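You operate a simulated robot arm through the tools that you are given. There is no shell and no other tool. Be economical: measure what you need, move in short steps, check, and stop when the job is done.

You run a simulated two-armed robot. Do the job below in one go: nothing can be reset, and whatever is moved stays where it is left.

JOB
Change the worn grey pad on the orange scrubber for the white pad.
Fine: hold the scrubber with one hand; the grey pad goes in the orange bin, the new one is pressed home.
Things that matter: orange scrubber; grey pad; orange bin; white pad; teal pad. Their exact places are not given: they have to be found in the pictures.

Only the result counts: the job must be done as asked and must still hold three seconds after the hand-in. Knocking over, shifting, dropping, spilling or breaking anything else fails it.

ROBOT AND FRAMES
Two 7-joint arms with two-finger parallel grippers on one trunk, on a base that drives. Base frame: it is fixed to the floor where the robot stands at the start and does not move with it; the origin is under the middle of the robot, x ahead of it, y to its left, z up. Units: mm, degrees, N and s.
The left shoulder is at the start at [70, 163, 1095], the right one opposite. With the tool pointing down near the work surface each hand reaches from about 380 to 880 mm from the robot's upright axis, wherever it stands, measured 20 degrees to its own side. Payload 3.43 kg a hand.
The tool frame of a hand sits at the grasp point between the pads (the TCP): z along the fingers, y along the line on which they close. The tips reach 34 mm beyond it. Largest opening 128 mm; finger width 24, thickness 12; the body of the gripper, 48 by 130 mm, starts 96 mm behind the TCP.
Orientation is that of the tool frame in the base frame, as a unit quaternion [x, y, z, w]. With the fingers straight down and closing along the base's y, the tool's x points along the base's -x, its y along +y and its z along -z.

CONTROLS
- The arms move only by the tool step_arm. It takes "left_motion", "right_motion" or both (then of equal length, played together; a hand with none holds still); each is a list that holds one entry, the list of rows, each a list of 7 numbers: the turn, a rotation vector about the base's x, y, z in degrees, then the shift along the base's x, y, z in mm, then the gripper command, from -1 (fully open) to 1 (shut), values between in proportion. In form: [[[rx, ry, rz, x, y, z, gripper], ...]]. A call has 1 to 20 rows; each row shifts and turns the commanded pose from where the row before left it. Each row takes 0.2 s and may step no farther than 50 mm and 8.6 degrees from the row before; otherwise, or with a gripper value out of range, the whole call is refused. Where a pose cannot be reached the arm comes as near as it can. A force on the tool above 90 N (or 10 N above the force at the start of the call, whichever is more), or a blocked arm, ends the call early, and 0.2 s more pass. The fingers move at their own pace (about 153 mm/s each) and stop on an object; they squeeze with about 30 N. The grip force told is the motor's: it shows also when the fingers shut on nothing. Time passes only in rows, and 0.2 s behind the last, so rows that do not move let the fingers close. The reply holds the time, the measured pose of the TCP, the force on the tool along the base axes, the opening and the grip force, in the units named above and with some noise.
- Cameras (640 x 400 px; columns grow to the right, rows downward): "scene" is now at [135.5, -6, 1320]; the picture's right is [-0.22, -0.98, -0.00], its down [-0.66, 0.15, -0.73] and it looks along [0.72, -0.16, -0.68] (base axes); focal length 252 px, centre (320, 200). "left" rides on the left gripper at [76, 11, -160] in its tool frame; the picture's right is [-0.15, 0.99, 0.00], its down [-0.88, -0.13, -0.46] and it looks along [-0.45, -0.07, 0.89] (tool axes); focal length 234 px, centre (320, 200). "right" rides on the right gripper at [76, -11, -160] in its tool frame; the picture's right is [0.15, 0.99, 0.00], its down [-0.88, 0.13, -0.46] and it looks along [-0.45, 0.07, 0.89] (tool axes); focal length 234 px, centre (320, 200).
- get_image(camera): a new picture of that camera. No time passes.
- lift_body(by): slides the trunk up (or, below 0, down) by that many mm; the arms and the scene camera ride with it, the base frame stays. It gives what a move gives, with no picture.
- drive_base(legs): drives the robot by 1 to 6 legs, each [ahead, left, turn to the left] in mm, mm and degrees, along the robot's own axes; the way and the turn of a leg run together, so that a leg with both is an arc; at most 1500 mm and 180 degrees a leg. The arms and the cameras ride along, it lands a little off, and it stops where it bumps. It gives what a move gives.
- pan_tilt(pan, tilt): turns the head with the scene camera to pan (to the left, within 86 degrees either way) and tilt (down, from -29 to 69), counted from straight ahead of the robot. It gives what a move gives.
- measure_at(camera, pixels): for up to 12 pixels [column, row] of the newest picture of that camera ("zoom" is the newest enlarged one), the place [x, y, z] in the base frame of the surface seen there, good to about 2 mm, but the place of the scene camera against the robot may be out by one fixed shift of up to 25 mm in any direction. No time passes.
- close_up(camera, box): a new picture of the part [left, top, right, bottom] of that camera's present view, enlarged. No time passes.
- finish_job(): hands the job in; it is judged then, once.

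Keep the steps short. Do not move on a guess: measure, check each grasp and each placing, and mend mistakes. In all there are 80 turns and 58 pictures (those below and enlarged ones count). Leave the grippers open and the arms clear of the work at the hand-in unless told otherwise, and finish with a single line.

The tools are called after "Call:" as name(argument=value, ...) on one line, values as JSON. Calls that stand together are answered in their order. step_arm: Moves the arms, as the interface text tells. Its arguments: {"type":"object","properties":{"left_motion":{"type":"array"},"right_motion":{"type":"array"}},"required":[]} The other tools are called the same way: lift_body (by) slides the trunk up or down; drive_base (legs) drives the base; pan_tilt (pan, tilt) turns the head that bears the scene camera; get_image (camera) takes a picture; measure_at (camera, pixels) gives the place of the surface under pixels of a picture; close_up (camera, box) takes an enlarged picture of a part of a camera's view; finish_job () hands the job in.

At the start:

```text
time_s: 0.0
left_eef_pos: [521.9, 12.9, 1098.6]
left_tcp_rot: [0.0, 1.0, 0.0, 0.0]
left_force: [-0.5, -0.6, 0.2]
left_width: 127.9
left_grip_force: 0.0
right_eef_pos: [519.2, -493.8, 1041.4]
right_tcp_rot: [0.0, 1.0, 0.0, 0.001]
right_force: [-0.3, -0.6, 0.2]
right_width: 128.0
right_grip_force: 0.1
trunk travel left (down, up): [-575.0, 365.0]
robot x, y, heading: [-0.7, 0.6, 0.1]
head pan, tilt: [-12.6, 42.9]
```

scene: 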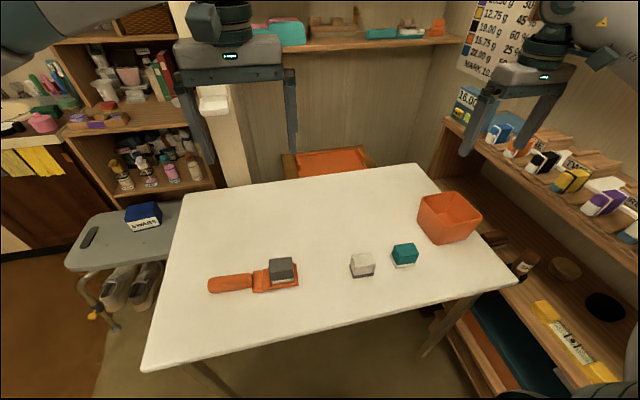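
right: 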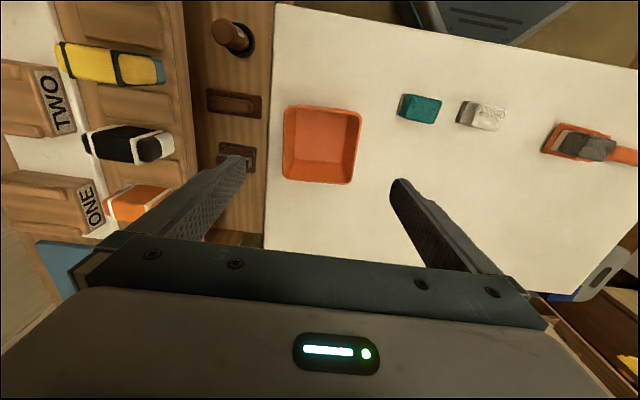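
left: 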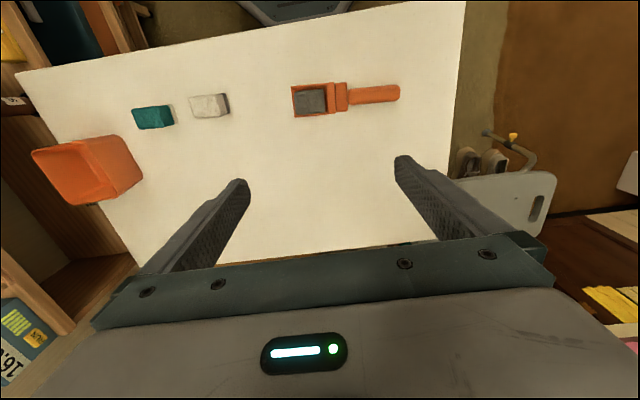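

I see the scrubber (scene ~(255,278)), grey pad (282,268), white pad (362,264), teal pad (404,253) and the bin (450,217). I'll enlarge these to get details.

Call:
close_up(camera="scene", box=[200, 230, 440, 310])

Call:
close_up(camera="left", box=[120, 60, 420, 160])

Call:
measure_at(camera="left", pixels=[[310, 100], [298, 115], [327, 113], [341, 97], [360, 95], [395, 92], [208, 105], [222, 100], [152, 118], [75, 170], [350, 150], [118, 185]])

Call:
measure_at(camera="right", pixels=[[585, 146], [556, 140], [625, 154], [482, 112], [498, 115], [422, 107], [285, 108], [360, 112], [352, 183], [284, 178], [320, 140], [450, 160]])

```text
2.67 times, centred on (320, 270) of scene
```

zoom: 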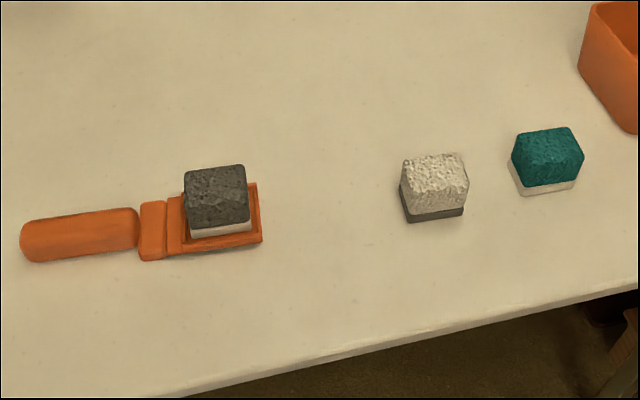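

```text
2.13 times, centred on (270, 110) of left
```

zoom: 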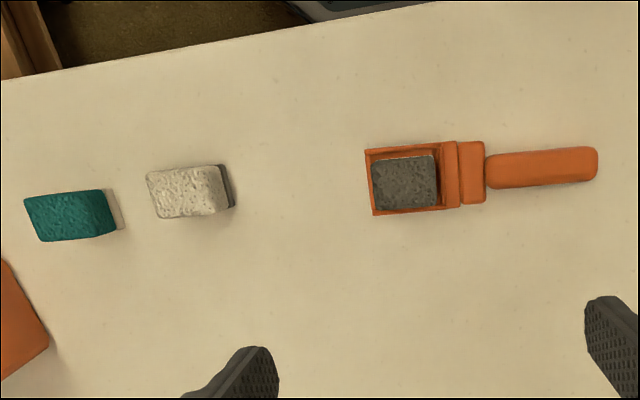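

```text
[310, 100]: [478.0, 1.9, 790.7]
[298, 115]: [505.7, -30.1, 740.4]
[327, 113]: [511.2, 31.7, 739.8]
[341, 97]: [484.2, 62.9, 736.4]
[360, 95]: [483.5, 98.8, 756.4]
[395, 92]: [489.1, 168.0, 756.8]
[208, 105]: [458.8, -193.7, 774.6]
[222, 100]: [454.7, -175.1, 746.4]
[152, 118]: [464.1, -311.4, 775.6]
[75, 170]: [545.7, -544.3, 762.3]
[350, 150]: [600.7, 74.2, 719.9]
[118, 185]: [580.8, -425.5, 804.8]
```

```text
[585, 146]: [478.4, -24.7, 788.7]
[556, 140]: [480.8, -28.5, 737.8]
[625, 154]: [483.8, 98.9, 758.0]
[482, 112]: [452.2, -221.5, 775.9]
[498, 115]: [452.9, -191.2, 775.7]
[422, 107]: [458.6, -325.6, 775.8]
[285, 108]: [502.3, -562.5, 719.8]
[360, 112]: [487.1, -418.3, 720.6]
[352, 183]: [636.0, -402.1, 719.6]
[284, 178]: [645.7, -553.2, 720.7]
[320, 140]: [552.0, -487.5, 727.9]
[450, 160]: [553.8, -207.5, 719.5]
```

Measured: grey pad top z≈790 around (478,-3), handle top z≈757 along y 80–180, white pad top z≈775 around (455,-200). I'll bring both hands nearer (high above) for better views.

Call:
step_arm(left_motion=[[[0, 0, 0, -11.5, 8.4, -19.9, -1], [0, 0, 0, -11.5, 8.4, -19.9, -1], [0, 0, 0, -11.5, 8.4, -19.9, -1], [0, 0, 0, -11.5, 8.4, -19.9, -1], [0, 0, 0, -11.5, 8.4, -19.9, -1], [0, 0, 0, -11.5, 8.4, -19.9, -1], [0, 0, 0, -11.5, 8.4, -19.9, -1], [0, 0, 0, -11.5, 8.4, -19.9, -1]]], right_motion=[[[0, 0, 0, -13, 36, -11, -1], [0, 0, 0, -13, 36, -11, -1], [0, 0, 0, -13, 36, -11, -1], [0, 0, 0, -13, 36, -11, -1], [0, 0, 0, -13, 36, -11, -1], [0, 0, 0, -13, 36, -11, -1], [0, 0, 0, -13, 36, -11, -1], [0, 0, 0, -13, 36, -11, -1]]])

Call:
get_image(camera="left")

Call:
get_image(camera="right")

```text
time_s: 1.8
left_eef_pos: [429.4, 81.7, 941.1]
left_tcp_rot: [-0.001, 1.0, -0.001, 0.0]
left_force: [0.5, 0.3, -0.2]
left_width: 127.9
left_grip_force: 0.1
right_eef_pos: [414.3, -202.8, 954.1]
right_tcp_rot: [0.0, 1.0, -0.001, 0.001]
right_force: [0.0, 0.1, 0.2]
right_width: 128.1
right_grip_force: 0.1
trunk travel left (down, up): [-575.0, 365.0]
robot x, y, heading: [-1.2, -0.8, -0.0]
head pan, tilt: [-12.6, 42.9]
```

```text
52 pictures are left
```

left: 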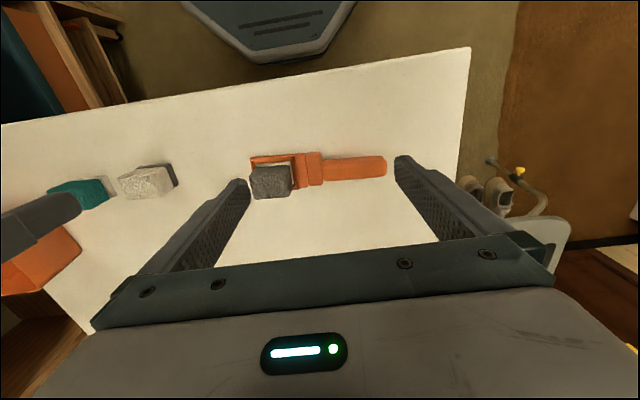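

```text
51 pictures are left
```

right: 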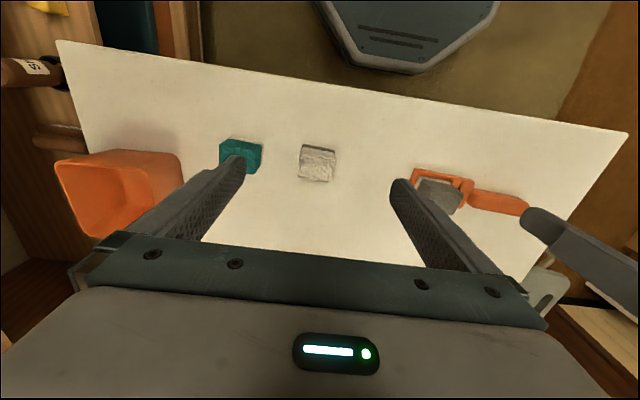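

Clear views. I'll enlarge the scrubber in the left view and the white pad in the right view.

Call:
close_up(camera="left", box=[240, 130, 400, 230])

Call:
measure_at(camera="zoom", pixels=[[48, 178], [52, 265], [195, 255], [192, 170], [120, 215], [45, 110], [290, 95], [300, 160], [340, 150], [580, 150], [335, 190], [570, 105]])

Call:
close_up(camera="right", box=[200, 110, 360, 210])

Call:
measure_at(camera="zoom", pixels=[[400, 150], [535, 160], [405, 205], [530, 210], [470, 180], [398, 270], [520, 285], [410, 145], [540, 155], [85, 120], [240, 130], [232, 200]])

```text
4.00 times, centred on (320, 180) of left
```

zoom: 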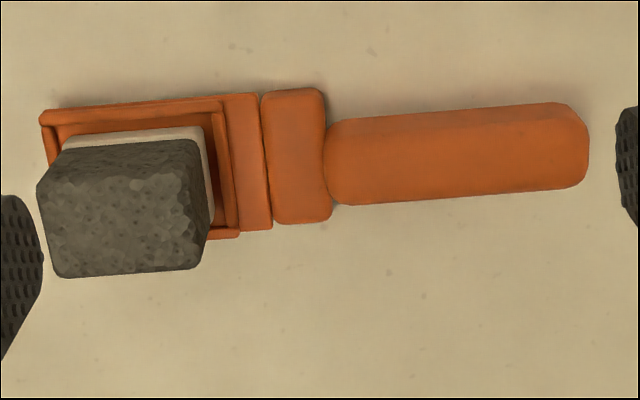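

```text
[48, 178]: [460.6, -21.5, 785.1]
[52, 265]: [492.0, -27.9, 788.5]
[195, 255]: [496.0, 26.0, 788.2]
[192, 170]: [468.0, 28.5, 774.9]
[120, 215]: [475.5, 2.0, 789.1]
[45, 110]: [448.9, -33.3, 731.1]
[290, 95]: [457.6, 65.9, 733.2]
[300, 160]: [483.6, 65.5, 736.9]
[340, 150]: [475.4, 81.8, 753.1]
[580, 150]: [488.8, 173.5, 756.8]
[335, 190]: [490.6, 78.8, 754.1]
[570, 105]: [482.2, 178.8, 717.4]
```

```text
4.00 times, centred on (280, 160) of right
```

zoom: 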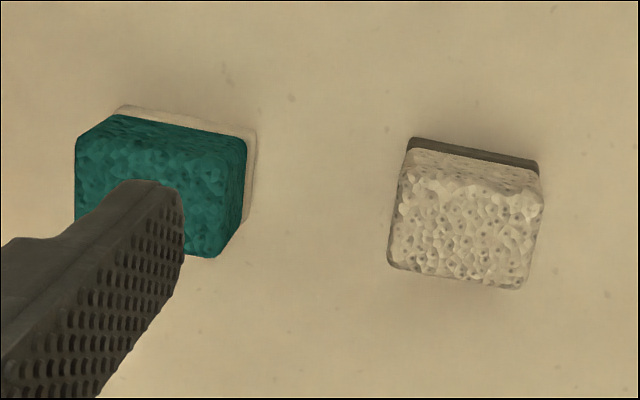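

```text
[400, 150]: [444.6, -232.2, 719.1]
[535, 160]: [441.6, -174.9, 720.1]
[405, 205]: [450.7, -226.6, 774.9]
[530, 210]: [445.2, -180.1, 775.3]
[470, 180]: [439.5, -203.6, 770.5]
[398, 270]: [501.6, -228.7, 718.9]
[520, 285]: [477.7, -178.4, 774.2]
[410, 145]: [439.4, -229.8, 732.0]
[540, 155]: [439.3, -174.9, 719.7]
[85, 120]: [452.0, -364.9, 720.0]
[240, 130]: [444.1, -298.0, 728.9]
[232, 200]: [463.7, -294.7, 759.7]
```

The scrubber lies roughly along y with a small skew. I'll measure more points on the handle edges and the grey pad's top edges (left view), and white pad edges (right view).

Call:
measure_at(camera="left", pixels=[[328, 164], [328, 172], [328, 178], [355, 161], [355, 169], [355, 177], [378, 159], [378, 167], [378, 175], [255, 197], [289, 194], [290, 185]])

Call:
measure_at(camera="right", pixels=[[303, 148], [303, 160], [301, 174], [318, 152], [317, 165], [315, 178], [332, 153], [332, 165], [330, 178], [299, 170], [328, 180], [304, 152]])

```text
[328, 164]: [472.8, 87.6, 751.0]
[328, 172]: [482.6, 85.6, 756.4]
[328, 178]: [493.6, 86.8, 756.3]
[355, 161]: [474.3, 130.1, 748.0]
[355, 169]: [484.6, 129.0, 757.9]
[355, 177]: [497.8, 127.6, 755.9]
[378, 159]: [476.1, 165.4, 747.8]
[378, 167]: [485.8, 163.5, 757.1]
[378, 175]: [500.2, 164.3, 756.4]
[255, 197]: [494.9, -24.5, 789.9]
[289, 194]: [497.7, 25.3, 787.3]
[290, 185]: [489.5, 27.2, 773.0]
```

```text
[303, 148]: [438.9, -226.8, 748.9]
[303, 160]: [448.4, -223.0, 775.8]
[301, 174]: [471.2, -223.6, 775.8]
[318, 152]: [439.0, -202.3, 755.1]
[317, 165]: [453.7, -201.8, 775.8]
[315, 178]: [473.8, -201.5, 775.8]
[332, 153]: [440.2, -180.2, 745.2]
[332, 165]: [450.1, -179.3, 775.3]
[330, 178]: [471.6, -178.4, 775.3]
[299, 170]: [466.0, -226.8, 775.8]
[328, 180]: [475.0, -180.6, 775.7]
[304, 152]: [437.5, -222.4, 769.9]
```

Scrubber axis is skewed ≈3.5° (x grows with y); handle centre at y=130 is x≈486. I turn the left hand −93.5° about z and move it above the handle, staying high. The right hand holds still.

Call:
step_arm(left_motion=[[[0, 0, -8.5, 5.15, 4.4, 0, -1], [0, 0, -8.5, 5.15, 4.4, 0, -1], [0, 0, -8.5, 5.15, 4.4, 0, -1], [0, 0, -8.5, 5.15, 4.4, 0, -1], [0, 0, -8.5, 5.15, 4.4, 0, -1], [0, 0, -8.5, 5.15, 4.4, 0, -1], [0, 0, -8.5, 5.15, 4.4, 0, -1], [0, 0, -8.5, 5.15, 4.4, 0, -1], [0, 0, -8.5, 5.15, 4.4, 0, -1], [0, 0, -8.5, 5.15, 4.4, 0, -1], [0, 0, -8.5, 5.15, 4.4, 0, -1]]])

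Call:
get_image(camera="left")

```text
time_s: 4.2
left_eef_pos: [479.8, 123.7, 941.2]
left_tcp_rot: [0.657, 0.754, 0.0, 0.0]
left_force: [0.4, -0.7, -0.1]
left_width: 128.3
left_grip_force: 0.0
left hand out of reach, approached as far as the arm can: row 11
right_eef_pos: [415.1, -204.6, 953.4]
right_tcp_rot: [-0.001, 1.0, -0.001, 0.0]
right_force: [-0.1, -1.3, -1.1]
right_width: 127.8
right_grip_force: 0.1
trunk travel left (down, up): [-575.0, 365.0]
robot x, y, heading: [0.7, -1.1, 0.1]
head pan, tilt: [-12.6, 42.9]
```

```text
48 pictures are left
```

left: 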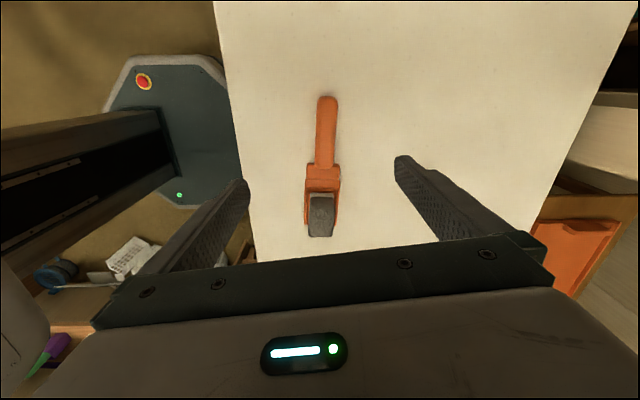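

The left wrist stops at about −82° (joint limit). Turning the robot 14° to the right gives the wrist room; both hands are high and clear of everything, so I turn in place.

Call:
drive_base(legs=[[0, 0, -14]])

Call:
get_image(camera="scene")

```text
time_s: 5.5
left_eef_pos: [495.6, 2.9, 940.7]
left_tcp_rot: [0.744, 0.668, 0.0, 0.001]
left_force: [1.1, 0.8, -0.7]
left_width: 128.1
left_grip_force: 0.0
right_eef_pos: [352.1, -299.5, 953.6]
right_tcp_rot: [0.123, 0.992, 0.0, 0.0]
right_force: [0.7, 0.5, -0.3]
right_width: 128.0
right_grip_force: 0.1
trunk travel left (down, up): [-575.0, 365.0]
robot x, y, heading: [-2.0, -0.7, -14.2]
head pan, tilt: [-12.6, 42.9]
```

```text
47 pictures are left
```

scene: 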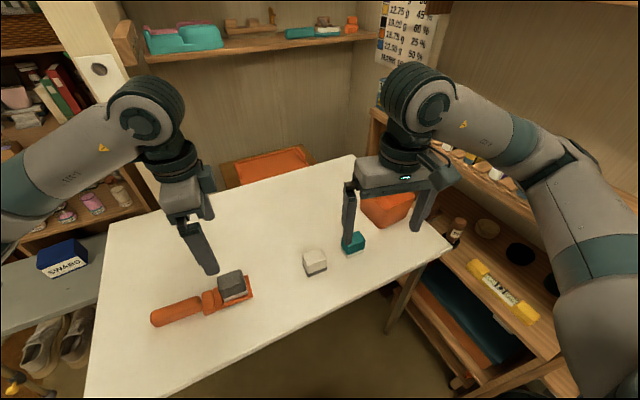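

Left yaw is now ≈ −96°. I move it above the handle at (486,130) with +2.7° turn, to z=860, and look.

Call:
step_arm(left_motion=[[[0, 0, 0.7, -2.4, 32, -20, -1], [0, 0, 0.7, -2.4, 32, -20, -1], [0, 0, 0.7, -2.4, 32, -20, -1], [0, 0, 0.6, -2.4, 32, -20, -1], [0, 0, 0, 0, 0, 0, -1]]])

Call:
get_image(camera="left")

```text
time_s: 6.7
left_eef_pos: [482.8, 73.5, 897.4]
left_tcp_rot: [0.729, 0.684, 0.0, 0.001]
left_force: [0.3, -0.3, 0.2]
left_width: 128.1
left_grip_force: 0.1
left hand out of reach, approached as far as the arm can: row 2, 3, 4
right_eef_pos: [353.4, -299.4, 954.7]
right_tcp_rot: [0.123, 0.992, 0.0, 0.0]
right_force: [0.4, -0.2, 0.3]
right_width: 128.0
right_grip_force: 0.0
trunk travel left (down, up): [-575.0, 365.0]
robot x, y, heading: [2.0, 1.4, -13.9]
head pan, tilt: [-12.6, 42.9]
```

```text
46 pictures are left
```

left: 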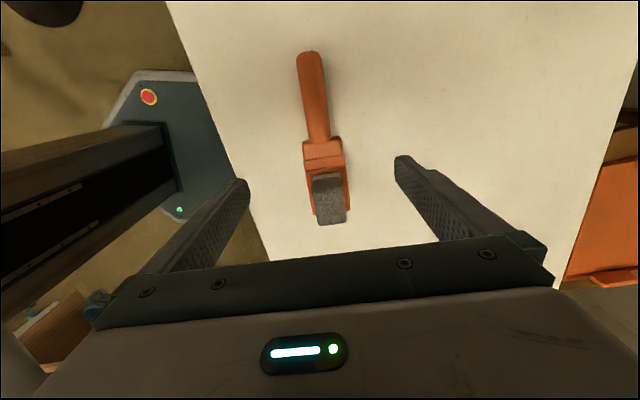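

Still limited, since reaching left uses up the same wrist range. The other turning direction (+86.5°) has the whole range free, so I turn the base back.

Call:
drive_base(legs=[[0, 0, 14]])

Call:
step_arm(left_motion=[[[0, 0, 8.3, 0, 0, 3, -1], [0, 0, 8.3, 0, 0, 3, -1], [0, 0, 8.3, 0, 0, 3, -1], [0, 0, 8.3, 0, 0, 3, -1], [0, 0, 8.3, 0, 0, 3, -1], [0, 0, 8.3, 0, 0, 3, -1], [0, 0, 8.3, 0, 0, 3, -1], [0, 0, 8.3, 0, 0, 3, -1], [0, 0, 8.3, 0, 0, 3, -1], [0, 0, 8.3, 0, 0, 3, -1], [0, 0, 8.3, 0, 0, 3, -1], [0, 0, 8.3, 0, 0, 3, -1], [0, 0, 8.3, 0, 0, 3, -1], [0, 0, 8.3, 0, 0, 3, -1], [0, 0, 8.3, 0, 0, 3, -1], [0, 0, 8.3, 0, 0, 3, -1], [0, 0, 8.3, 0, 0, 3, -1], [0, 0, 8.3, 0, 0, 3, -1], [0, 0, 8.3, 0, 0, 3, -1], [0, 0, 8.3, 0, 0, 3, -1]]])

```text
time_s: 7.9
left_eef_pos: [450.8, 187.9, 897.8]
left_tcp_rot: [0.641, 0.768, 0.0, 0.0]
left_force: [0.6, -0.3, -0.5]
left_width: 127.8
left_grip_force: 0.2
right_eef_pos: [415.5, -204.8, 954.0]
right_tcp_rot: [0.0, 1.0, 0.0, 0.0]
right_force: [0.5, 0.1, 0.5]
right_width: 128.0
right_grip_force: 0.1
trunk travel left (down, up): [-575.0, 365.0]
robot x, y, heading: [-2.1, 0.3, -0.2]
head pan, tilt: [-12.6, 42.9]
```

```text
time_s: 12.1
left_eef_pos: [449.6, 187.1, 957.5]
left_tcp_rot: [-0.684, 0.729, 0.0, -0.001]
left_force: [0.0, -0.7, -0.5]
left_width: 127.9
left_grip_force: 0.0
right_eef_pos: [415.9, -205.6, 954.6]
right_tcp_rot: [0.0, 1.0, 0.0, 0.0]
right_force: [0.5, 0.0, 0.4]
right_width: 127.9
right_grip_force: 0.0
trunk travel left (down, up): [-575.0, 365.0]
robot x, y, heading: [-1.4, 2.6, -0.0]
head pan, tilt: [-12.6, 42.9]
```

Yaw +86.4° works. Now I lean the left hand 20° (hand body away from the pad) and move to (487,145,875) above the handle.

Call:
step_arm(left_motion=[[[-5, 0.3, 0, 9.3, -10.5, -20, -1], [-5, 0.3, 0, 9.3, -10.5, -20, -1], [-5, 0.3, 0, 9.3, -10.5, -20, -1], [-5, 0.3, 0, 9.3, -10.5, -20, -1], [0, 0, 0, 0, 0, 0, -1]]])

Call:
get_image(camera="left")

```text
time_s: 13.3
left_eef_pos: [487.6, 145.3, 877.5]
left_tcp_rot: [-0.673, 0.719, -0.12, -0.127]
left_force: [0.2, 0.4, -0.5]
left_width: 128.3
left_grip_force: 0.0
right_eef_pos: [415.4, -204.8, 954.1]
right_tcp_rot: [0.0, 1.0, -0.001, 0.0]
right_force: [-0.4, -0.6, -0.7]
right_width: 128.0
right_grip_force: 0.0
trunk travel left (down, up): [-575.0, 365.0]
robot x, y, heading: [0.2, -5.5, -0.1]
head pan, tilt: [-12.6, 42.9]
```

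```text
45 pictures are left
```

left: 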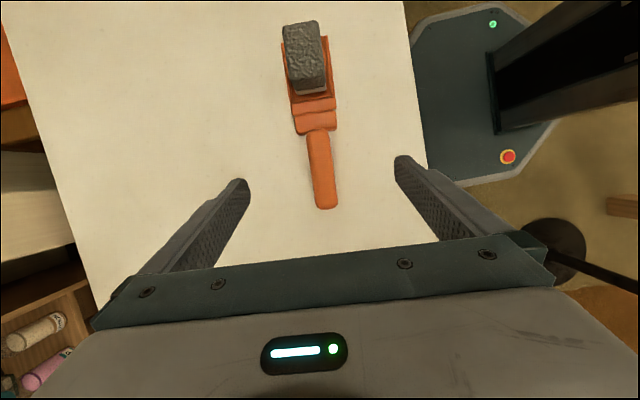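

The handle (px 320,170) is nicely centred between the fingers. I confirm by measuring its edges.

Call:
measure_at(camera="left", pixels=[[312, 150], [328, 150], [320, 150], [316, 195], [333, 195], [325, 195], [325, 205], [320, 135], [313, 120], [318, 80], [300, 25], [320, 25]])

Call:
close_up(camera="left", box=[240, 10, 400, 110])

```text
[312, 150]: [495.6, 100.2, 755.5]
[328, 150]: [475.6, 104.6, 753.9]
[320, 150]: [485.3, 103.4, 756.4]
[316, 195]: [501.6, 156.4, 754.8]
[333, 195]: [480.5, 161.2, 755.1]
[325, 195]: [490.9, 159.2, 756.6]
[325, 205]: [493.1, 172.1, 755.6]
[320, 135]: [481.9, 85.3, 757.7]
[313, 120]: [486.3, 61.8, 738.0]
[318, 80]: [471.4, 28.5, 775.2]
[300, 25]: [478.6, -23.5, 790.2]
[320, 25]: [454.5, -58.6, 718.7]
```

```text
4.00 times, centred on (320, 60) of left
```

zoom: 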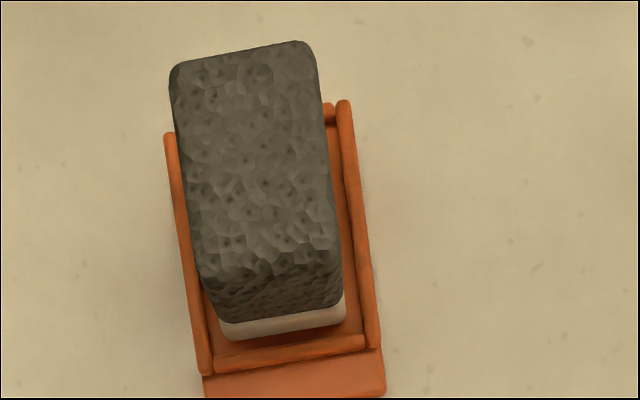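

Handle centre at y=145 is x≈489.6, axis ≈4.5°. I shift +2 mm, trim −1°, descend to TCP z≈763 (tips stay ~7 mm above the table).

Call:
step_arm(left_motion=[[[0, 0, -1, 2, 0, -38, -1], [0, 0, 0, 0, 0, -38, -1], [0, 0, 0, 0, 0, -28, -1], [0, 0, 0, 0, 0, -10, -1], [0, 0, 0, 0, 0, 0, -1]]])

Call:
get_image(camera="left")

```text
time_s: 14.5
left_eef_pos: [489.7, 146.9, 764.5]
left_tcp_rot: [-0.667, 0.724, -0.118, -0.128]
left_force: [-0.6, 0.5, -0.1]
left_width: 127.8
left_grip_force: 0.1
right_eef_pos: [413.9, -204.3, 954.0]
right_tcp_rot: [0.0, 1.0, -0.001, 0.001]
right_force: [0.6, 1.2, 0.3]
right_width: 128.1
right_grip_force: 0.1
trunk travel left (down, up): [-575.0, 365.0]
robot x, y, heading: [4.1, -2.8, 0.1]
head pan, tilt: [-12.6, 42.9]
```

```text
43 pictures are left
```

left: 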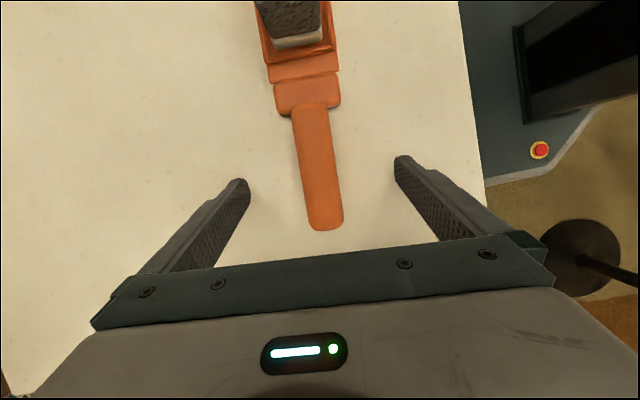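

Fingers straddle the handle evenly. I close the left gripper gradually.

Call:
step_arm(left_motion=[[[0, 0, 0, 0, 0, 0, 0], [0, 0, 0, 0, 0, 0, 0.4], [0, 0, 0, 0, 0, 0, 0.6], [0, 0, 0, 0, 0, 0, 1], [0, 0, 0, 0, 0, 0, 1], [0, 0, 0, 0, 0, 0, 1]]])

Call:
get_image(camera="left")

Call:
get_image(camera="right")

```text
time_s: 15.9
left_eef_pos: [490.4, 146.5, 763.7]
left_tcp_rot: [-0.667, 0.724, -0.119, -0.128]
left_force: [0.4, -0.6, -1.2]
left_width: 29.4
left_grip_force: 30.0
right_eef_pos: [415.9, -205.7, 952.6]
right_tcp_rot: [0.0, 1.0, 0.001, 0.0]
right_force: [-0.2, 0.0, 0.5]
right_width: 128.1
right_grip_force: 0.1
trunk travel left (down, up): [-575.0, 365.0]
robot x, y, heading: [2.0, 1.7, -0.2]
head pan, tilt: [-12.6, 42.9]
```

```text
42 pictures are left
```

left: 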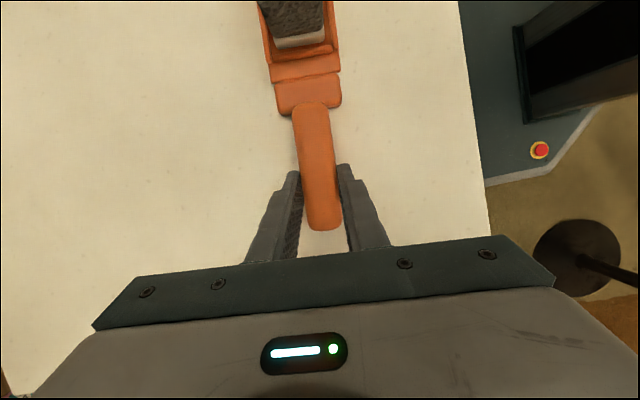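

```text
41 pictures are left
```

right: 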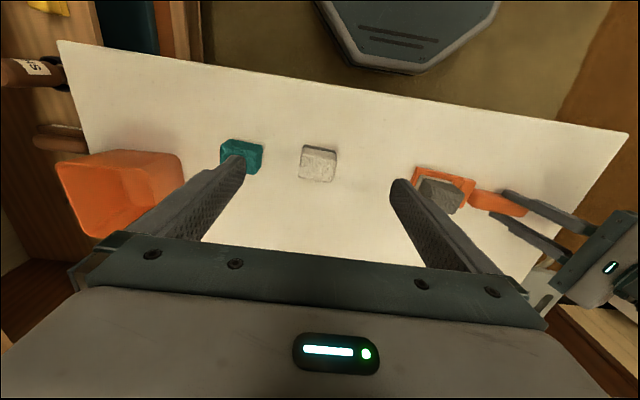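

The handle is held (29.4 mm, 30 N). Now the right hand goes above the grey pad, to (478,−1,890), yaw −4.5°.

Call:
step_arm(right_motion=[[[0, 0, -0.9, 12.6, 40.8, -12.6, -1], [0, 0, -0.9, 12.6, 40.8, -12.6, -1], [0, 0, -0.9, 12.6, 40.8, -12.6, -1], [0, 0, -0.9, 12.6, 40.8, -12.6, -1], [0, 0, -0.9, 12.6, 40.8, -12.6, -1], [0, 0, 0, 0, 0, 0, -1]]])

Call:
get_image(camera="right")

Call:
close_up(camera="right", box=[240, 110, 400, 210])

```text
time_s: 17.3
left_eef_pos: [489.4, 146.6, 764.7]
left_tcp_rot: [-0.667, 0.725, -0.118, -0.127]
left_force: [0.0, 0.1, -0.4]
left_width: 29.2
left_grip_force: 29.5
right_eef_pos: [477.7, -1.1, 891.3]
right_tcp_rot: [0.041, 0.999, 0.0, 0.0]
right_force: [-0.4, 0.4, 0.3]
right_width: 128.2
right_grip_force: 0.1
trunk travel left (down, up): [-575.0, 365.0]
robot x, y, heading: [2.5, 0.4, 0.2]
head pan, tilt: [-12.6, 42.9]
```

```text
40 pictures are left
```

right: 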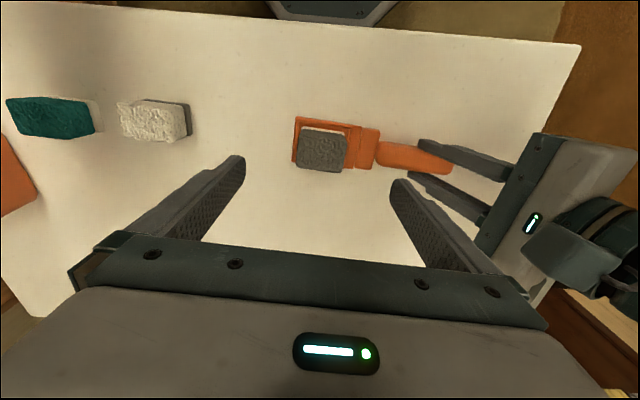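

```text
4.00 times, centred on (320, 160) of right
```

zoom: 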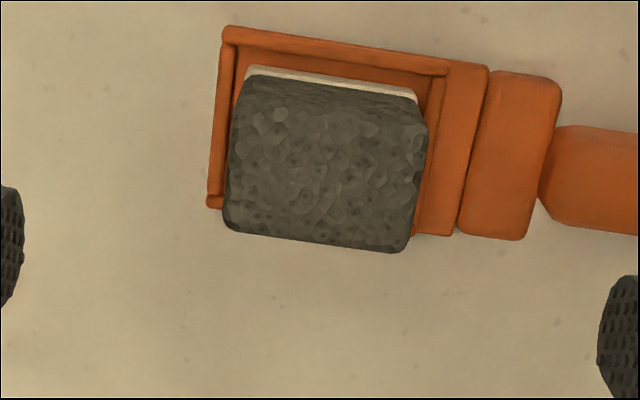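

Pad looks aligned with the hand. I measure pad edges and holder walls.

Call:
measure_at(camera="zoom", pixels=[[245, 120], [235, 215], [405, 235], [415, 140], [325, 180], [228, 40], [230, 100], [215, 195], [438, 75], [440, 150], [465, 150], [340, 52]])

```text
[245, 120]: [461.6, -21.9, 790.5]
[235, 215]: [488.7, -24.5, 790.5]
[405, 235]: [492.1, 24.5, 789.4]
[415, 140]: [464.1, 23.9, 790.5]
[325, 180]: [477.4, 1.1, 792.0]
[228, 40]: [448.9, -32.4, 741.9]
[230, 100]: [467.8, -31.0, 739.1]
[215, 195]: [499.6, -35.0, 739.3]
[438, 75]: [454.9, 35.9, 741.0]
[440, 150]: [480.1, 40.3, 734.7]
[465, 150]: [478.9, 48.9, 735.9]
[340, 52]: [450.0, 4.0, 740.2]
```

Holder wall tops z≈741; pad centre (477,0.5), top 791. I pre-close to ~90 mm so fingers clear the handle, and descend to TCP z=783 (tips 749).

Call:
step_arm(right_motion=[[[0, 0, 0, 0, 1, 0, -0.4], [0, 0, 0, 0, 0, -40, -0.4], [0, 0, 0, 0, 0, -40, -0.4], [0, 0, 0, 0, 0, -28, -0.4], [0, 0, 0, 0, 0, 0, -0.4]]])

Call:
get_image(camera="right")

```text
time_s: 18.5
left_eef_pos: [488.6, 147.3, 764.4]
left_tcp_rot: [-0.667, 0.724, -0.118, -0.129]
left_force: [1.1, 0.0, 0.0]
left_width: 29.4
left_grip_force: 29.9
right_eef_pos: [478.1, -1.0, 783.4]
right_tcp_rot: [0.039, 0.999, 0.001, 0.0]
right_force: [0.5, -0.9, 0.5]
right_width: 89.6
right_grip_force: 0.1
trunk travel left (down, up): [-575.0, 365.0]
robot x, y, heading: [-1.4, -2.8, -0.3]
head pan, tilt: [-12.6, 42.9]
```

```text
38 pictures are left
```

right: 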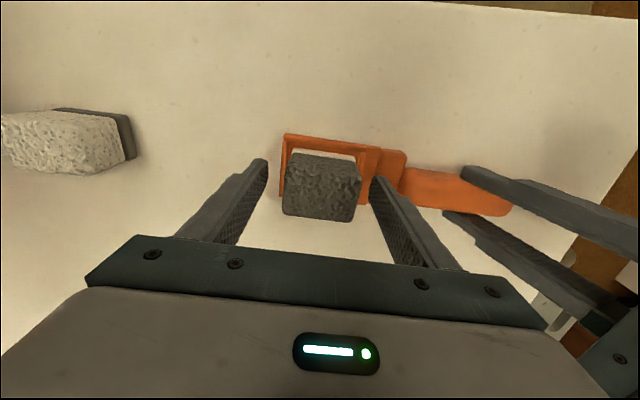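

Pad lies between the fingers. I close the right gripper on it.

Call:
step_arm(right_motion=[[[0, 0, 0, 0, 1, 0, 0], [0, 0, 0, 0, 0, 0, 0.2], [0, 0, 0, 0, 0, 0, 0.6], [0, 0, 0, 0, 0, 0, 1], [0, 0, 0, 0, 0, 0, 1]]])

Call:
step_arm(right_motion=[[[0, 0, 0, 0, 0, 3, 1], [0, 0, 0, 0, 0, 4, 1], [0, 0, 0, 0, 0, 5, 1], [0, 0, 0, 0, 0, 5, 1]]])

Call:
get_image(camera="right")

```text
time_s: 19.7
left_eef_pos: [489.4, 147.7, 764.6]
left_tcp_rot: [-0.667, 0.724, -0.119, -0.128]
left_force: [-0.1, 2.3, 0.3]
left_width: 29.3
left_grip_force: 30.4
right_eef_pos: [478.0, -0.3, 782.6]
right_tcp_rot: [0.04, 0.999, 0.001, 0.0]
right_force: [-0.8, -2.9, -0.6]
right_width: 55.1
right_grip_force: 30.2
trunk travel left (down, up): [-575.0, 365.0]
robot x, y, heading: [2.2, -0.1, -0.0]
head pan, tilt: [-12.6, 42.9]
```

```text
time_s: 20.7
left_eef_pos: [488.3, 146.0, 763.9]
left_tcp_rot: [-0.666, 0.725, -0.118, -0.129]
left_force: [-0.2, -0.4, 0.9]
left_width: 29.3
left_grip_force: 30.6
right_eef_pos: [477.6, 0.8, 800.4]
right_tcp_rot: [0.039, 0.999, 0.0, 0.0]
right_force: [0.1, -0.4, -0.2]
right_width: 55.2
right_grip_force: 29.7
trunk travel left (down, up): [-575.0, 365.0]
robot x, y, heading: [2.2, -1.2, -0.1]
head pan, tilt: [-12.6, 42.9]
```

```text
37 pictures are left
```

right: 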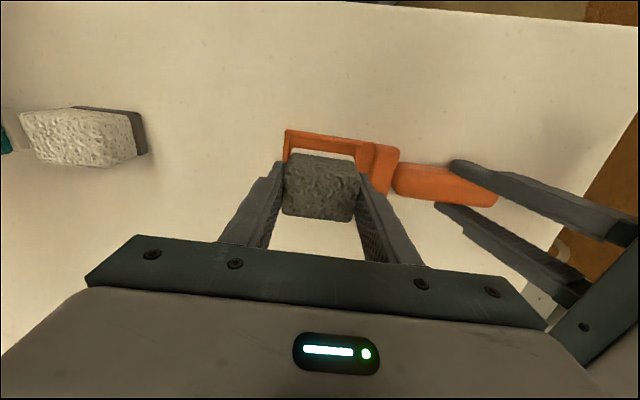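

The pad came free and the holder stayed. I lift it higher and look at it with the holder below.

Call:
step_arm(right_motion=[[[0, 0, 0, 0, 0, 30, 1], [0, 0, 0, 0, 0, 40, 1], [0, 0, 0, 0, 0, 40, 1], [0, 0, 0, 0, -30, 0, 1], [0, 0, 0, 0, -40, 0, 1], [0, 0, 0, 0, -45, 0, 1], [0, 0, 0, 0, -45, 0, 1]]])

Call:
get_image(camera="right")

Call:
get_image(camera="scene")

```text
time_s: 22.3
left_eef_pos: [488.7, 145.4, 764.6]
left_tcp_rot: [-0.668, 0.724, -0.119, -0.126]
left_force: [-0.4, 0.3, -0.3]
left_width: 29.2
left_grip_force: 30.4
right_eef_pos: [478.1, -161.3, 910.1]
right_tcp_rot: [0.04, 0.999, 0.001, 0.001]
right_force: [0.0, -0.7, -0.1]
right_width: 54.9
right_grip_force: 29.5
trunk travel left (down, up): [-575.0, 365.0]
robot x, y, heading: [-0.6, 2.2, 0.0]
head pan, tilt: [-12.6, 42.9]
```

```text
36 pictures are left
```

right: 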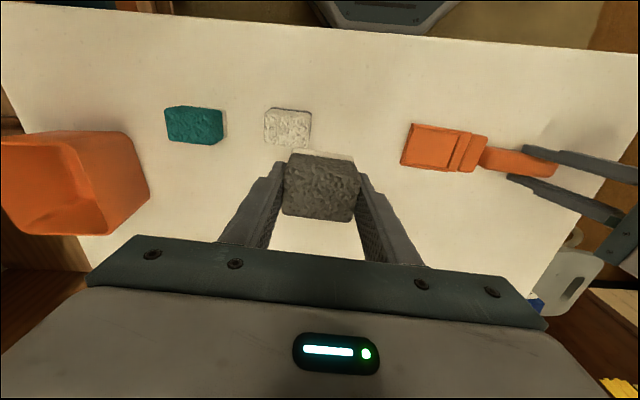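

```text
35 pictures are left
```

scene: 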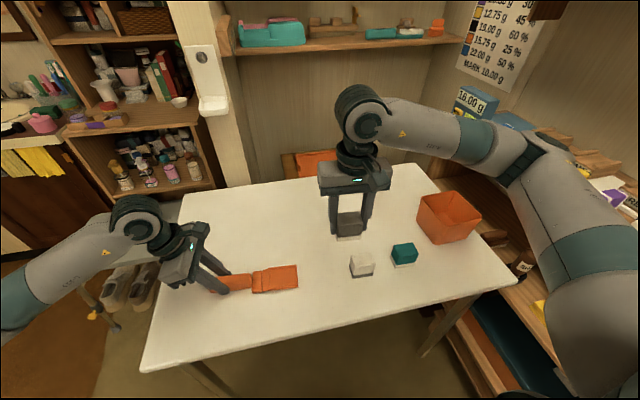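

Empty holder and bin are both visible. I enlarge the holder and measure it, and measure the bin rim.

Call:
close_up(camera="right", box=[390, 110, 502, 180])

Call:
measure_at(camera="right", pixels=[[128, 132], [148, 195], [105, 232], [75, 145], [4, 142], [60, 180], [100, 200], [30, 215]])

Call:
measure_at(camera="scene", pixels=[[418, 196], [465, 191], [482, 213], [428, 220], [445, 207], [450, 215], [455, 203], [476, 236], [430, 242]])

```text
5.71 times, centred on (446, 145) of right
```

zoom: 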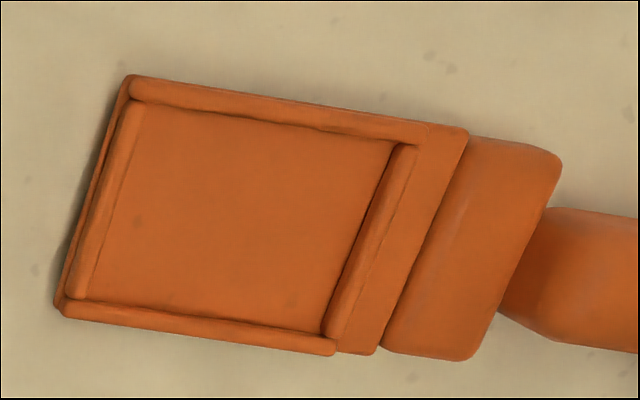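

```text
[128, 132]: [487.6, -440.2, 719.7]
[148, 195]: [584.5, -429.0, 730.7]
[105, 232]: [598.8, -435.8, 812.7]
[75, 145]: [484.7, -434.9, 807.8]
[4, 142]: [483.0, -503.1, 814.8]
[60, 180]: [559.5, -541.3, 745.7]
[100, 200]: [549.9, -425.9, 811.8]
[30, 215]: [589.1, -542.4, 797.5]
```

```text
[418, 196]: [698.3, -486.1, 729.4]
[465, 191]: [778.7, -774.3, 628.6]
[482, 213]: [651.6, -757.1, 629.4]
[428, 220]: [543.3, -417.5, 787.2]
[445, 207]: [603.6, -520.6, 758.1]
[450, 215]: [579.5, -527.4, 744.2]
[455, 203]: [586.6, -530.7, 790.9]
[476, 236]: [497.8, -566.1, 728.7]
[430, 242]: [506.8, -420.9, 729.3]
```

Bin rim lies near z≈812; -x rim ≈484, +y rim ≈−428. I move the pad toward the bin's near side at z≈930 to measure the whole rim.

Call:
step_arm(right_motion=[[[0, 0, 0, 0, -46.5, 5, 1], [0, 0, 0, 0, -46.5, 5, 1], [0, 0, 0, 0, -46.5, 5, 1], [0, 0, 0, 0, -46.5, 5, 1], [0, 0, 0, 0, -46.5, 0, 1], [0, 0, 0, 0, -46.5, 0, 1], [0, 0, 0, 0, -46.5, 0, 1], [0, 0, 0, 0, 0, 0, 1]]])

Call:
get_image(camera="right")

```text
time_s: 24.1
left_eef_pos: [489.5, 146.9, 765.1]
left_tcp_rot: [-0.667, 0.724, -0.118, -0.128]
left_force: [0.3, 0.9, -0.7]
left_width: 29.3
left_grip_force: 29.4
right_eef_pos: [478.2, -484.6, 929.9]
right_tcp_rot: [0.039, 0.999, 0.0, 0.0]
right_force: [0.7, 0.3, 0.3]
right_width: 54.9
right_grip_force: 29.4
trunk travel left (down, up): [-575.0, 365.0]
robot x, y, heading: [0.2, -0.7, -0.3]
head pan, tilt: [-12.6, 42.9]
```

```text
33 pictures are left
```

right: 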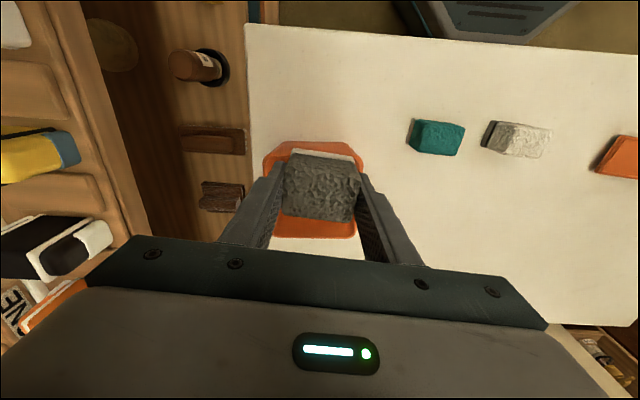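

Call:
measure_at(camera="right", pixels=[[315, 143], [345, 145], [266, 162], [364, 163], [290, 232], [320, 236], [345, 236], [300, 146], [365, 172], [262, 175]])

Call:
close_up(camera="right", box=[224, 130, 400, 240])

```text
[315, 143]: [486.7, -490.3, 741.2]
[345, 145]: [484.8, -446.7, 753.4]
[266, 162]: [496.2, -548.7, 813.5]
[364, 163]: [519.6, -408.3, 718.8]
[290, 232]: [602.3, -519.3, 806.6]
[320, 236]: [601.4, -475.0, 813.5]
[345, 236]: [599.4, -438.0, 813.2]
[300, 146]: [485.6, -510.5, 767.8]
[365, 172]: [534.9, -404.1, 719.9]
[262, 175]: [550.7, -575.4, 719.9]
```

```text
3.64 times, centred on (312, 185) of right
```

zoom: 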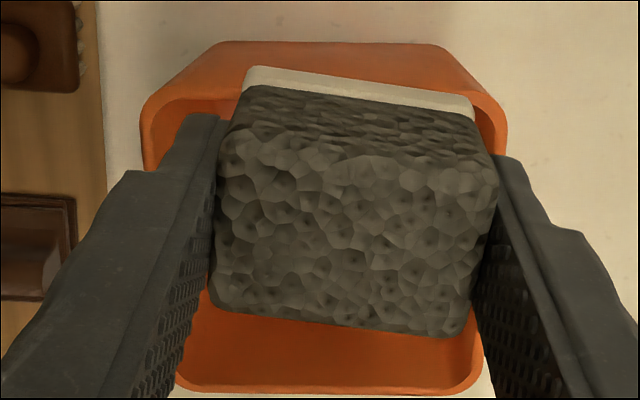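

Rim spans x 482–602, y −550…−428: centre (542,−489). I move over it, square the yaw, and lower until the pad is inside (TCP 808).

Call:
step_arm(right_motion=[[[0, 0, 2.2, 32, -2, 0, 1], [0, 0, 2.2, 32, -2, 0, 1], [0, 0, 0, 0, 0, -40, 1], [0, 0, 0, 0, 0, -40, 1], [0, 0, 0, 0, 0, -41, 1], [0, 0, 0, 0, 0, 0, 1]]])

Call:
get_image(camera="right")

```text
time_s: 25.5
left_eef_pos: [488.3, 147.5, 763.3]
left_tcp_rot: [-0.668, 0.724, -0.12, -0.127]
left_force: [-0.6, 0.3, 0.8]
left_width: 29.2
left_grip_force: 30.2
right_eef_pos: [543.0, -489.1, 808.4]
right_tcp_rot: [0.001, 1.0, 0.0, 0.0]
right_force: [-0.5, -0.1, -0.4]
right_width: 55.0
right_grip_force: 30.3
trunk travel left (down, up): [-575.0, 365.0]
robot x, y, heading: [0.6, -3.6, 0.1]
head pan, tilt: [-12.6, 42.9]
```

```text
31 pictures are left
```

right: 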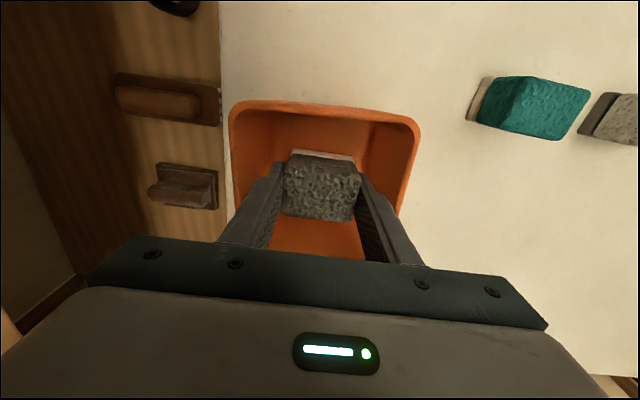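

Well centred inside the bin. I lower a bit more, open to about 72 mm to release, and rise straight up.

Call:
step_arm(right_motion=[[[0, 0, 0, 0, 0, -10, 1], [0, 0, 0, 0, 0, 0, 0], [0, 0, 0, 0, 0, 0, -0.12], [0, 0, 0, 0, 0, 0, -0.12], [0, 0, 0, 0, 0, 40, -0.12], [0, 0, 0, 0, 0, 45, -0.12], [0, 0, 0, 0, 0, 40, -0.12]]])

Call:
get_image(camera="right")

```text
time_s: 27.1
left_eef_pos: [488.1, 147.1, 764.4]
left_tcp_rot: [-0.668, 0.724, -0.118, -0.128]
left_force: [-0.1, 0.9, 0.1]
left_width: 29.2
left_grip_force: 30.1
right_eef_pos: [541.7, -487.6, 923.9]
right_tcp_rot: [0.001, 1.0, -0.001, -0.001]
right_force: [-0.3, 0.4, -0.2]
right_width: 71.7
right_grip_force: 0.0
trunk travel left (down, up): [-575.0, 365.0]
robot x, y, heading: [0.4, 0.9, -0.4]
head pan, tilt: [-12.6, 42.9]
```

```text
30 pictures are left
```

right: 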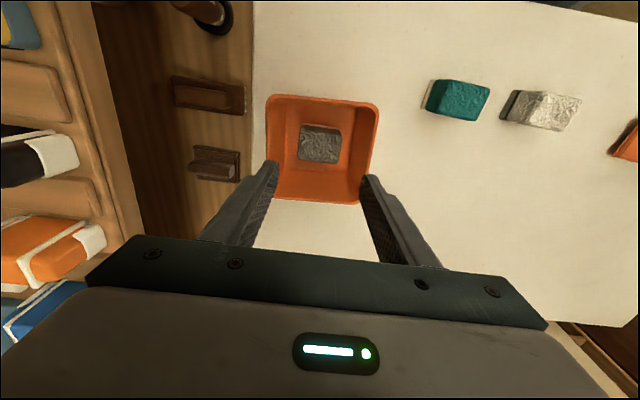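

Grey pad is in the bin. Now I move over the white pad, to (456,−203,890).

Call:
step_arm(right_motion=[[[0, 0, 0, -12.3, 40.7, 0, -0.4], [0, 0, 0, -12.3, 40.7, 0, -0.4], [0, 0, 0, -12.3, 40.7, -6, -0.4], [0, 0, 0, -12.3, 40.7, -7, -0.4], [0, 0, 0, -12.3, 40.7, -7, -0.4], [0, 0, 0, -12.3, 40.7, -7, -0.4], [0, 0, 0, -12.3, 40.7, -7, -0.4], [0, 0, 0, 0, 0, 0, -0.4]]])

Call:
close_up(camera="right", box=[240, 110, 400, 210])

Call:
measure_at(camera="zoom", pixels=[[240, 120], [240, 220], [330, 180], [400, 130], [400, 230], [330, 90], [330, 240]])

```text
time_s: 28.9
left_eef_pos: [489.7, 146.2, 764.4]
left_tcp_rot: [-0.666, 0.725, -0.117, -0.127]
left_force: [0.3, -0.3, -0.4]
left_width: 29.5
left_grip_force: 30.1
right_eef_pos: [455.8, -204.5, 890.7]
right_tcp_rot: [0.002, 1.0, 0.0, 0.0]
right_force: [0.7, -0.6, 1.0]
right_width: 89.4
right_grip_force: 0.2
trunk travel left (down, up): [-575.0, 365.0]
robot x, y, heading: [-2.3, -3.6, -0.0]
head pan, tilt: [-12.6, 42.9]
```

```text
4.00 times, centred on (320, 160) of right
```

zoom: 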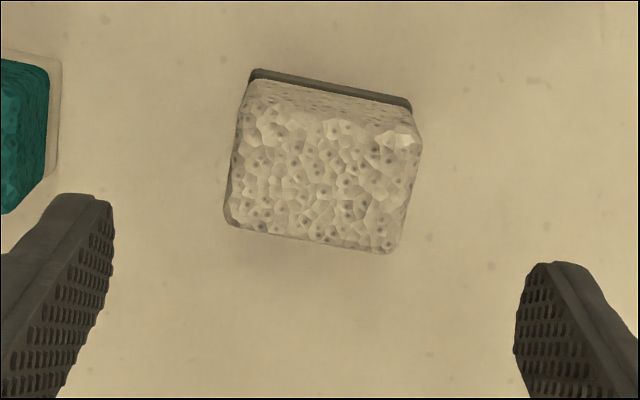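

```text
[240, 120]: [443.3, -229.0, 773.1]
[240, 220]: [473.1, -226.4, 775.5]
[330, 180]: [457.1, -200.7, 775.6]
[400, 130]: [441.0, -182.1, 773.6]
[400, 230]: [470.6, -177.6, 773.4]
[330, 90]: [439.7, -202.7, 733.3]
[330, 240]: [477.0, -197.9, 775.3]
```

White pad: centre ≈(458.5,−203.5), top 775.5, yaw ≈ −2°. I align, descend to TCP z=768 (tips 734) and close.

Call:
step_arm(right_motion=[[[0, 0, -2.2, 2.5, 1, 0, -0.4], [0, 0, 0, 0, 0, -45, -0.4], [0, 0, 0, 0, 0, -45, -0.4], [0, 0, 0, 0, 0, -32.7, -0.4], [0, 0, 0, 0, 0, 0, -0.4], [0, 0, 0, 0, 0, 0, -0.1], [0, 0, 0, 0, 0, 0, 0.2], [0, 0, 0, 0, 0, 0, 0.6], [0, 0, 0, 0, 0, 0, 1], [0, 0, 0, 0, 0, 0, 1]]])

Call:
get_image(camera="right")

```text
time_s: 31.1
left_eef_pos: [489.3, 146.6, 763.6]
left_tcp_rot: [-0.667, 0.724, -0.119, -0.128]
left_force: [0.2, -0.5, 0.3]
left_width: 29.1
left_grip_force: 30.0
right_eef_pos: [460.4, -202.2, 766.7]
right_tcp_rot: [0.02, 1.0, 0.001, 0.001]
right_force: [0.1, -0.6, -0.2]
right_width: 54.9
right_grip_force: 29.9
trunk travel left (down, up): [-575.0, 365.0]
robot x, y, heading: [-0.4, -2.1, -0.1]
head pan, tilt: [-12.6, 42.9]
```

```text
28 pictures are left
```

right: 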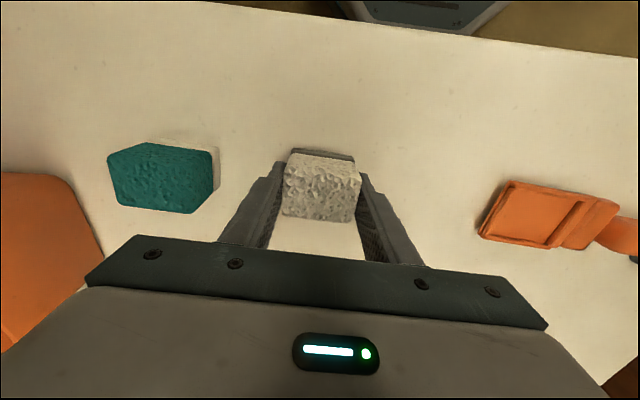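

The white pad is held just as the grey one was (same place between the fingers). I lift it and carry it to near the holder, staying at y≈−100 to re-measure the empty pocket.

Call:
step_arm(right_motion=[[[0, 0, 0, 0, 0, 30, 1], [0, 0, 0, 0, 0, 40, 1], [0, 0, 0, 0, 0, 43, 1], [0, 0, -0.8, 6, 35, 0, 1], [0, 0, -0.8, 6, 35, 0, 1], [0, 0, -0.7, 5.5, 32, 0, 1], [0, 0, 0, 0, 0, 0, 1]]])

Call:
get_image(camera="right")

Call:
close_up(camera="right", box=[260, 110, 500, 260])

```text
time_s: 32.7
left_eef_pos: [489.4, 146.1, 764.5]
left_tcp_rot: [-0.667, 0.725, -0.118, -0.127]
left_force: [-0.2, -0.3, 0.8]
left_width: 29.5
left_grip_force: 30.0
right_eef_pos: [476.3, -101.8, 880.2]
right_tcp_rot: [0.041, 0.999, 0.0, 0.0]
right_force: [0.0, -0.1, -0.4]
right_width: 55.1
right_grip_force: 29.7
trunk travel left (down, up): [-575.0, 365.0]
robot x, y, heading: [-0.4, -2.1, -0.2]
head pan, tilt: [-12.6, 42.9]
```

```text
27 pictures are left
```

right: 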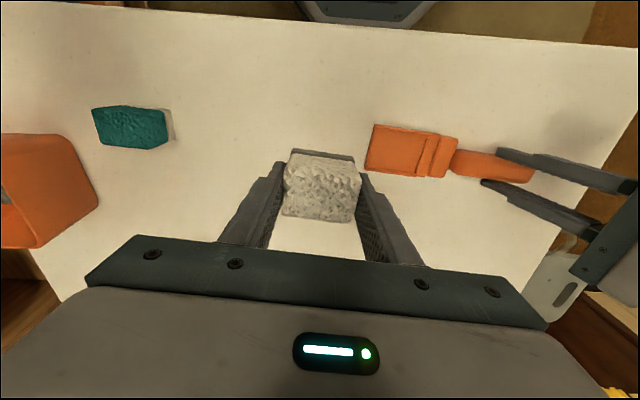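

```text
2.67 times, centred on (380, 185) of right
```

zoom: 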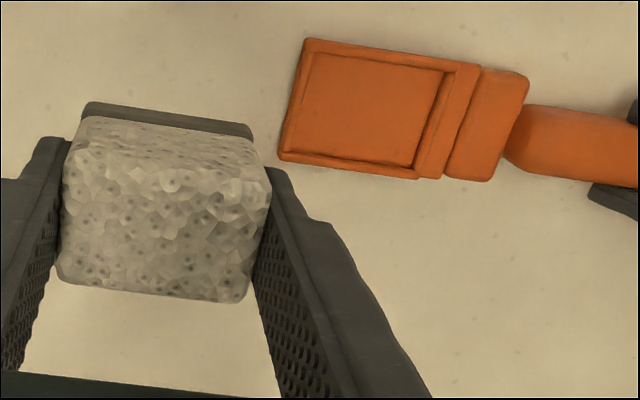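

I measure the pocket's floor corners and walls, and the held pad's top and base edge.

Call:
measure_at(camera="zoom", pixels=[[318, 62], [440, 80], [408, 157], [294, 146], [365, 108], [375, 52], [350, 160], [298, 100], [430, 120], [90, 108], [248, 131], [160, 220]])

```text
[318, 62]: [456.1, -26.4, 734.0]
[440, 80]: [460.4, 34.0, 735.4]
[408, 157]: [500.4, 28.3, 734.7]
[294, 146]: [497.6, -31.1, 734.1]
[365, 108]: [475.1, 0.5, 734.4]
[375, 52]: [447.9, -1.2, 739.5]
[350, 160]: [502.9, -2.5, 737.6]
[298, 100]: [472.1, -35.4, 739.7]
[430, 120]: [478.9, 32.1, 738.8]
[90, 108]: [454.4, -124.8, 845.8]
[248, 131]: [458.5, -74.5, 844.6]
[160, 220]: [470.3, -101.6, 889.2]
```

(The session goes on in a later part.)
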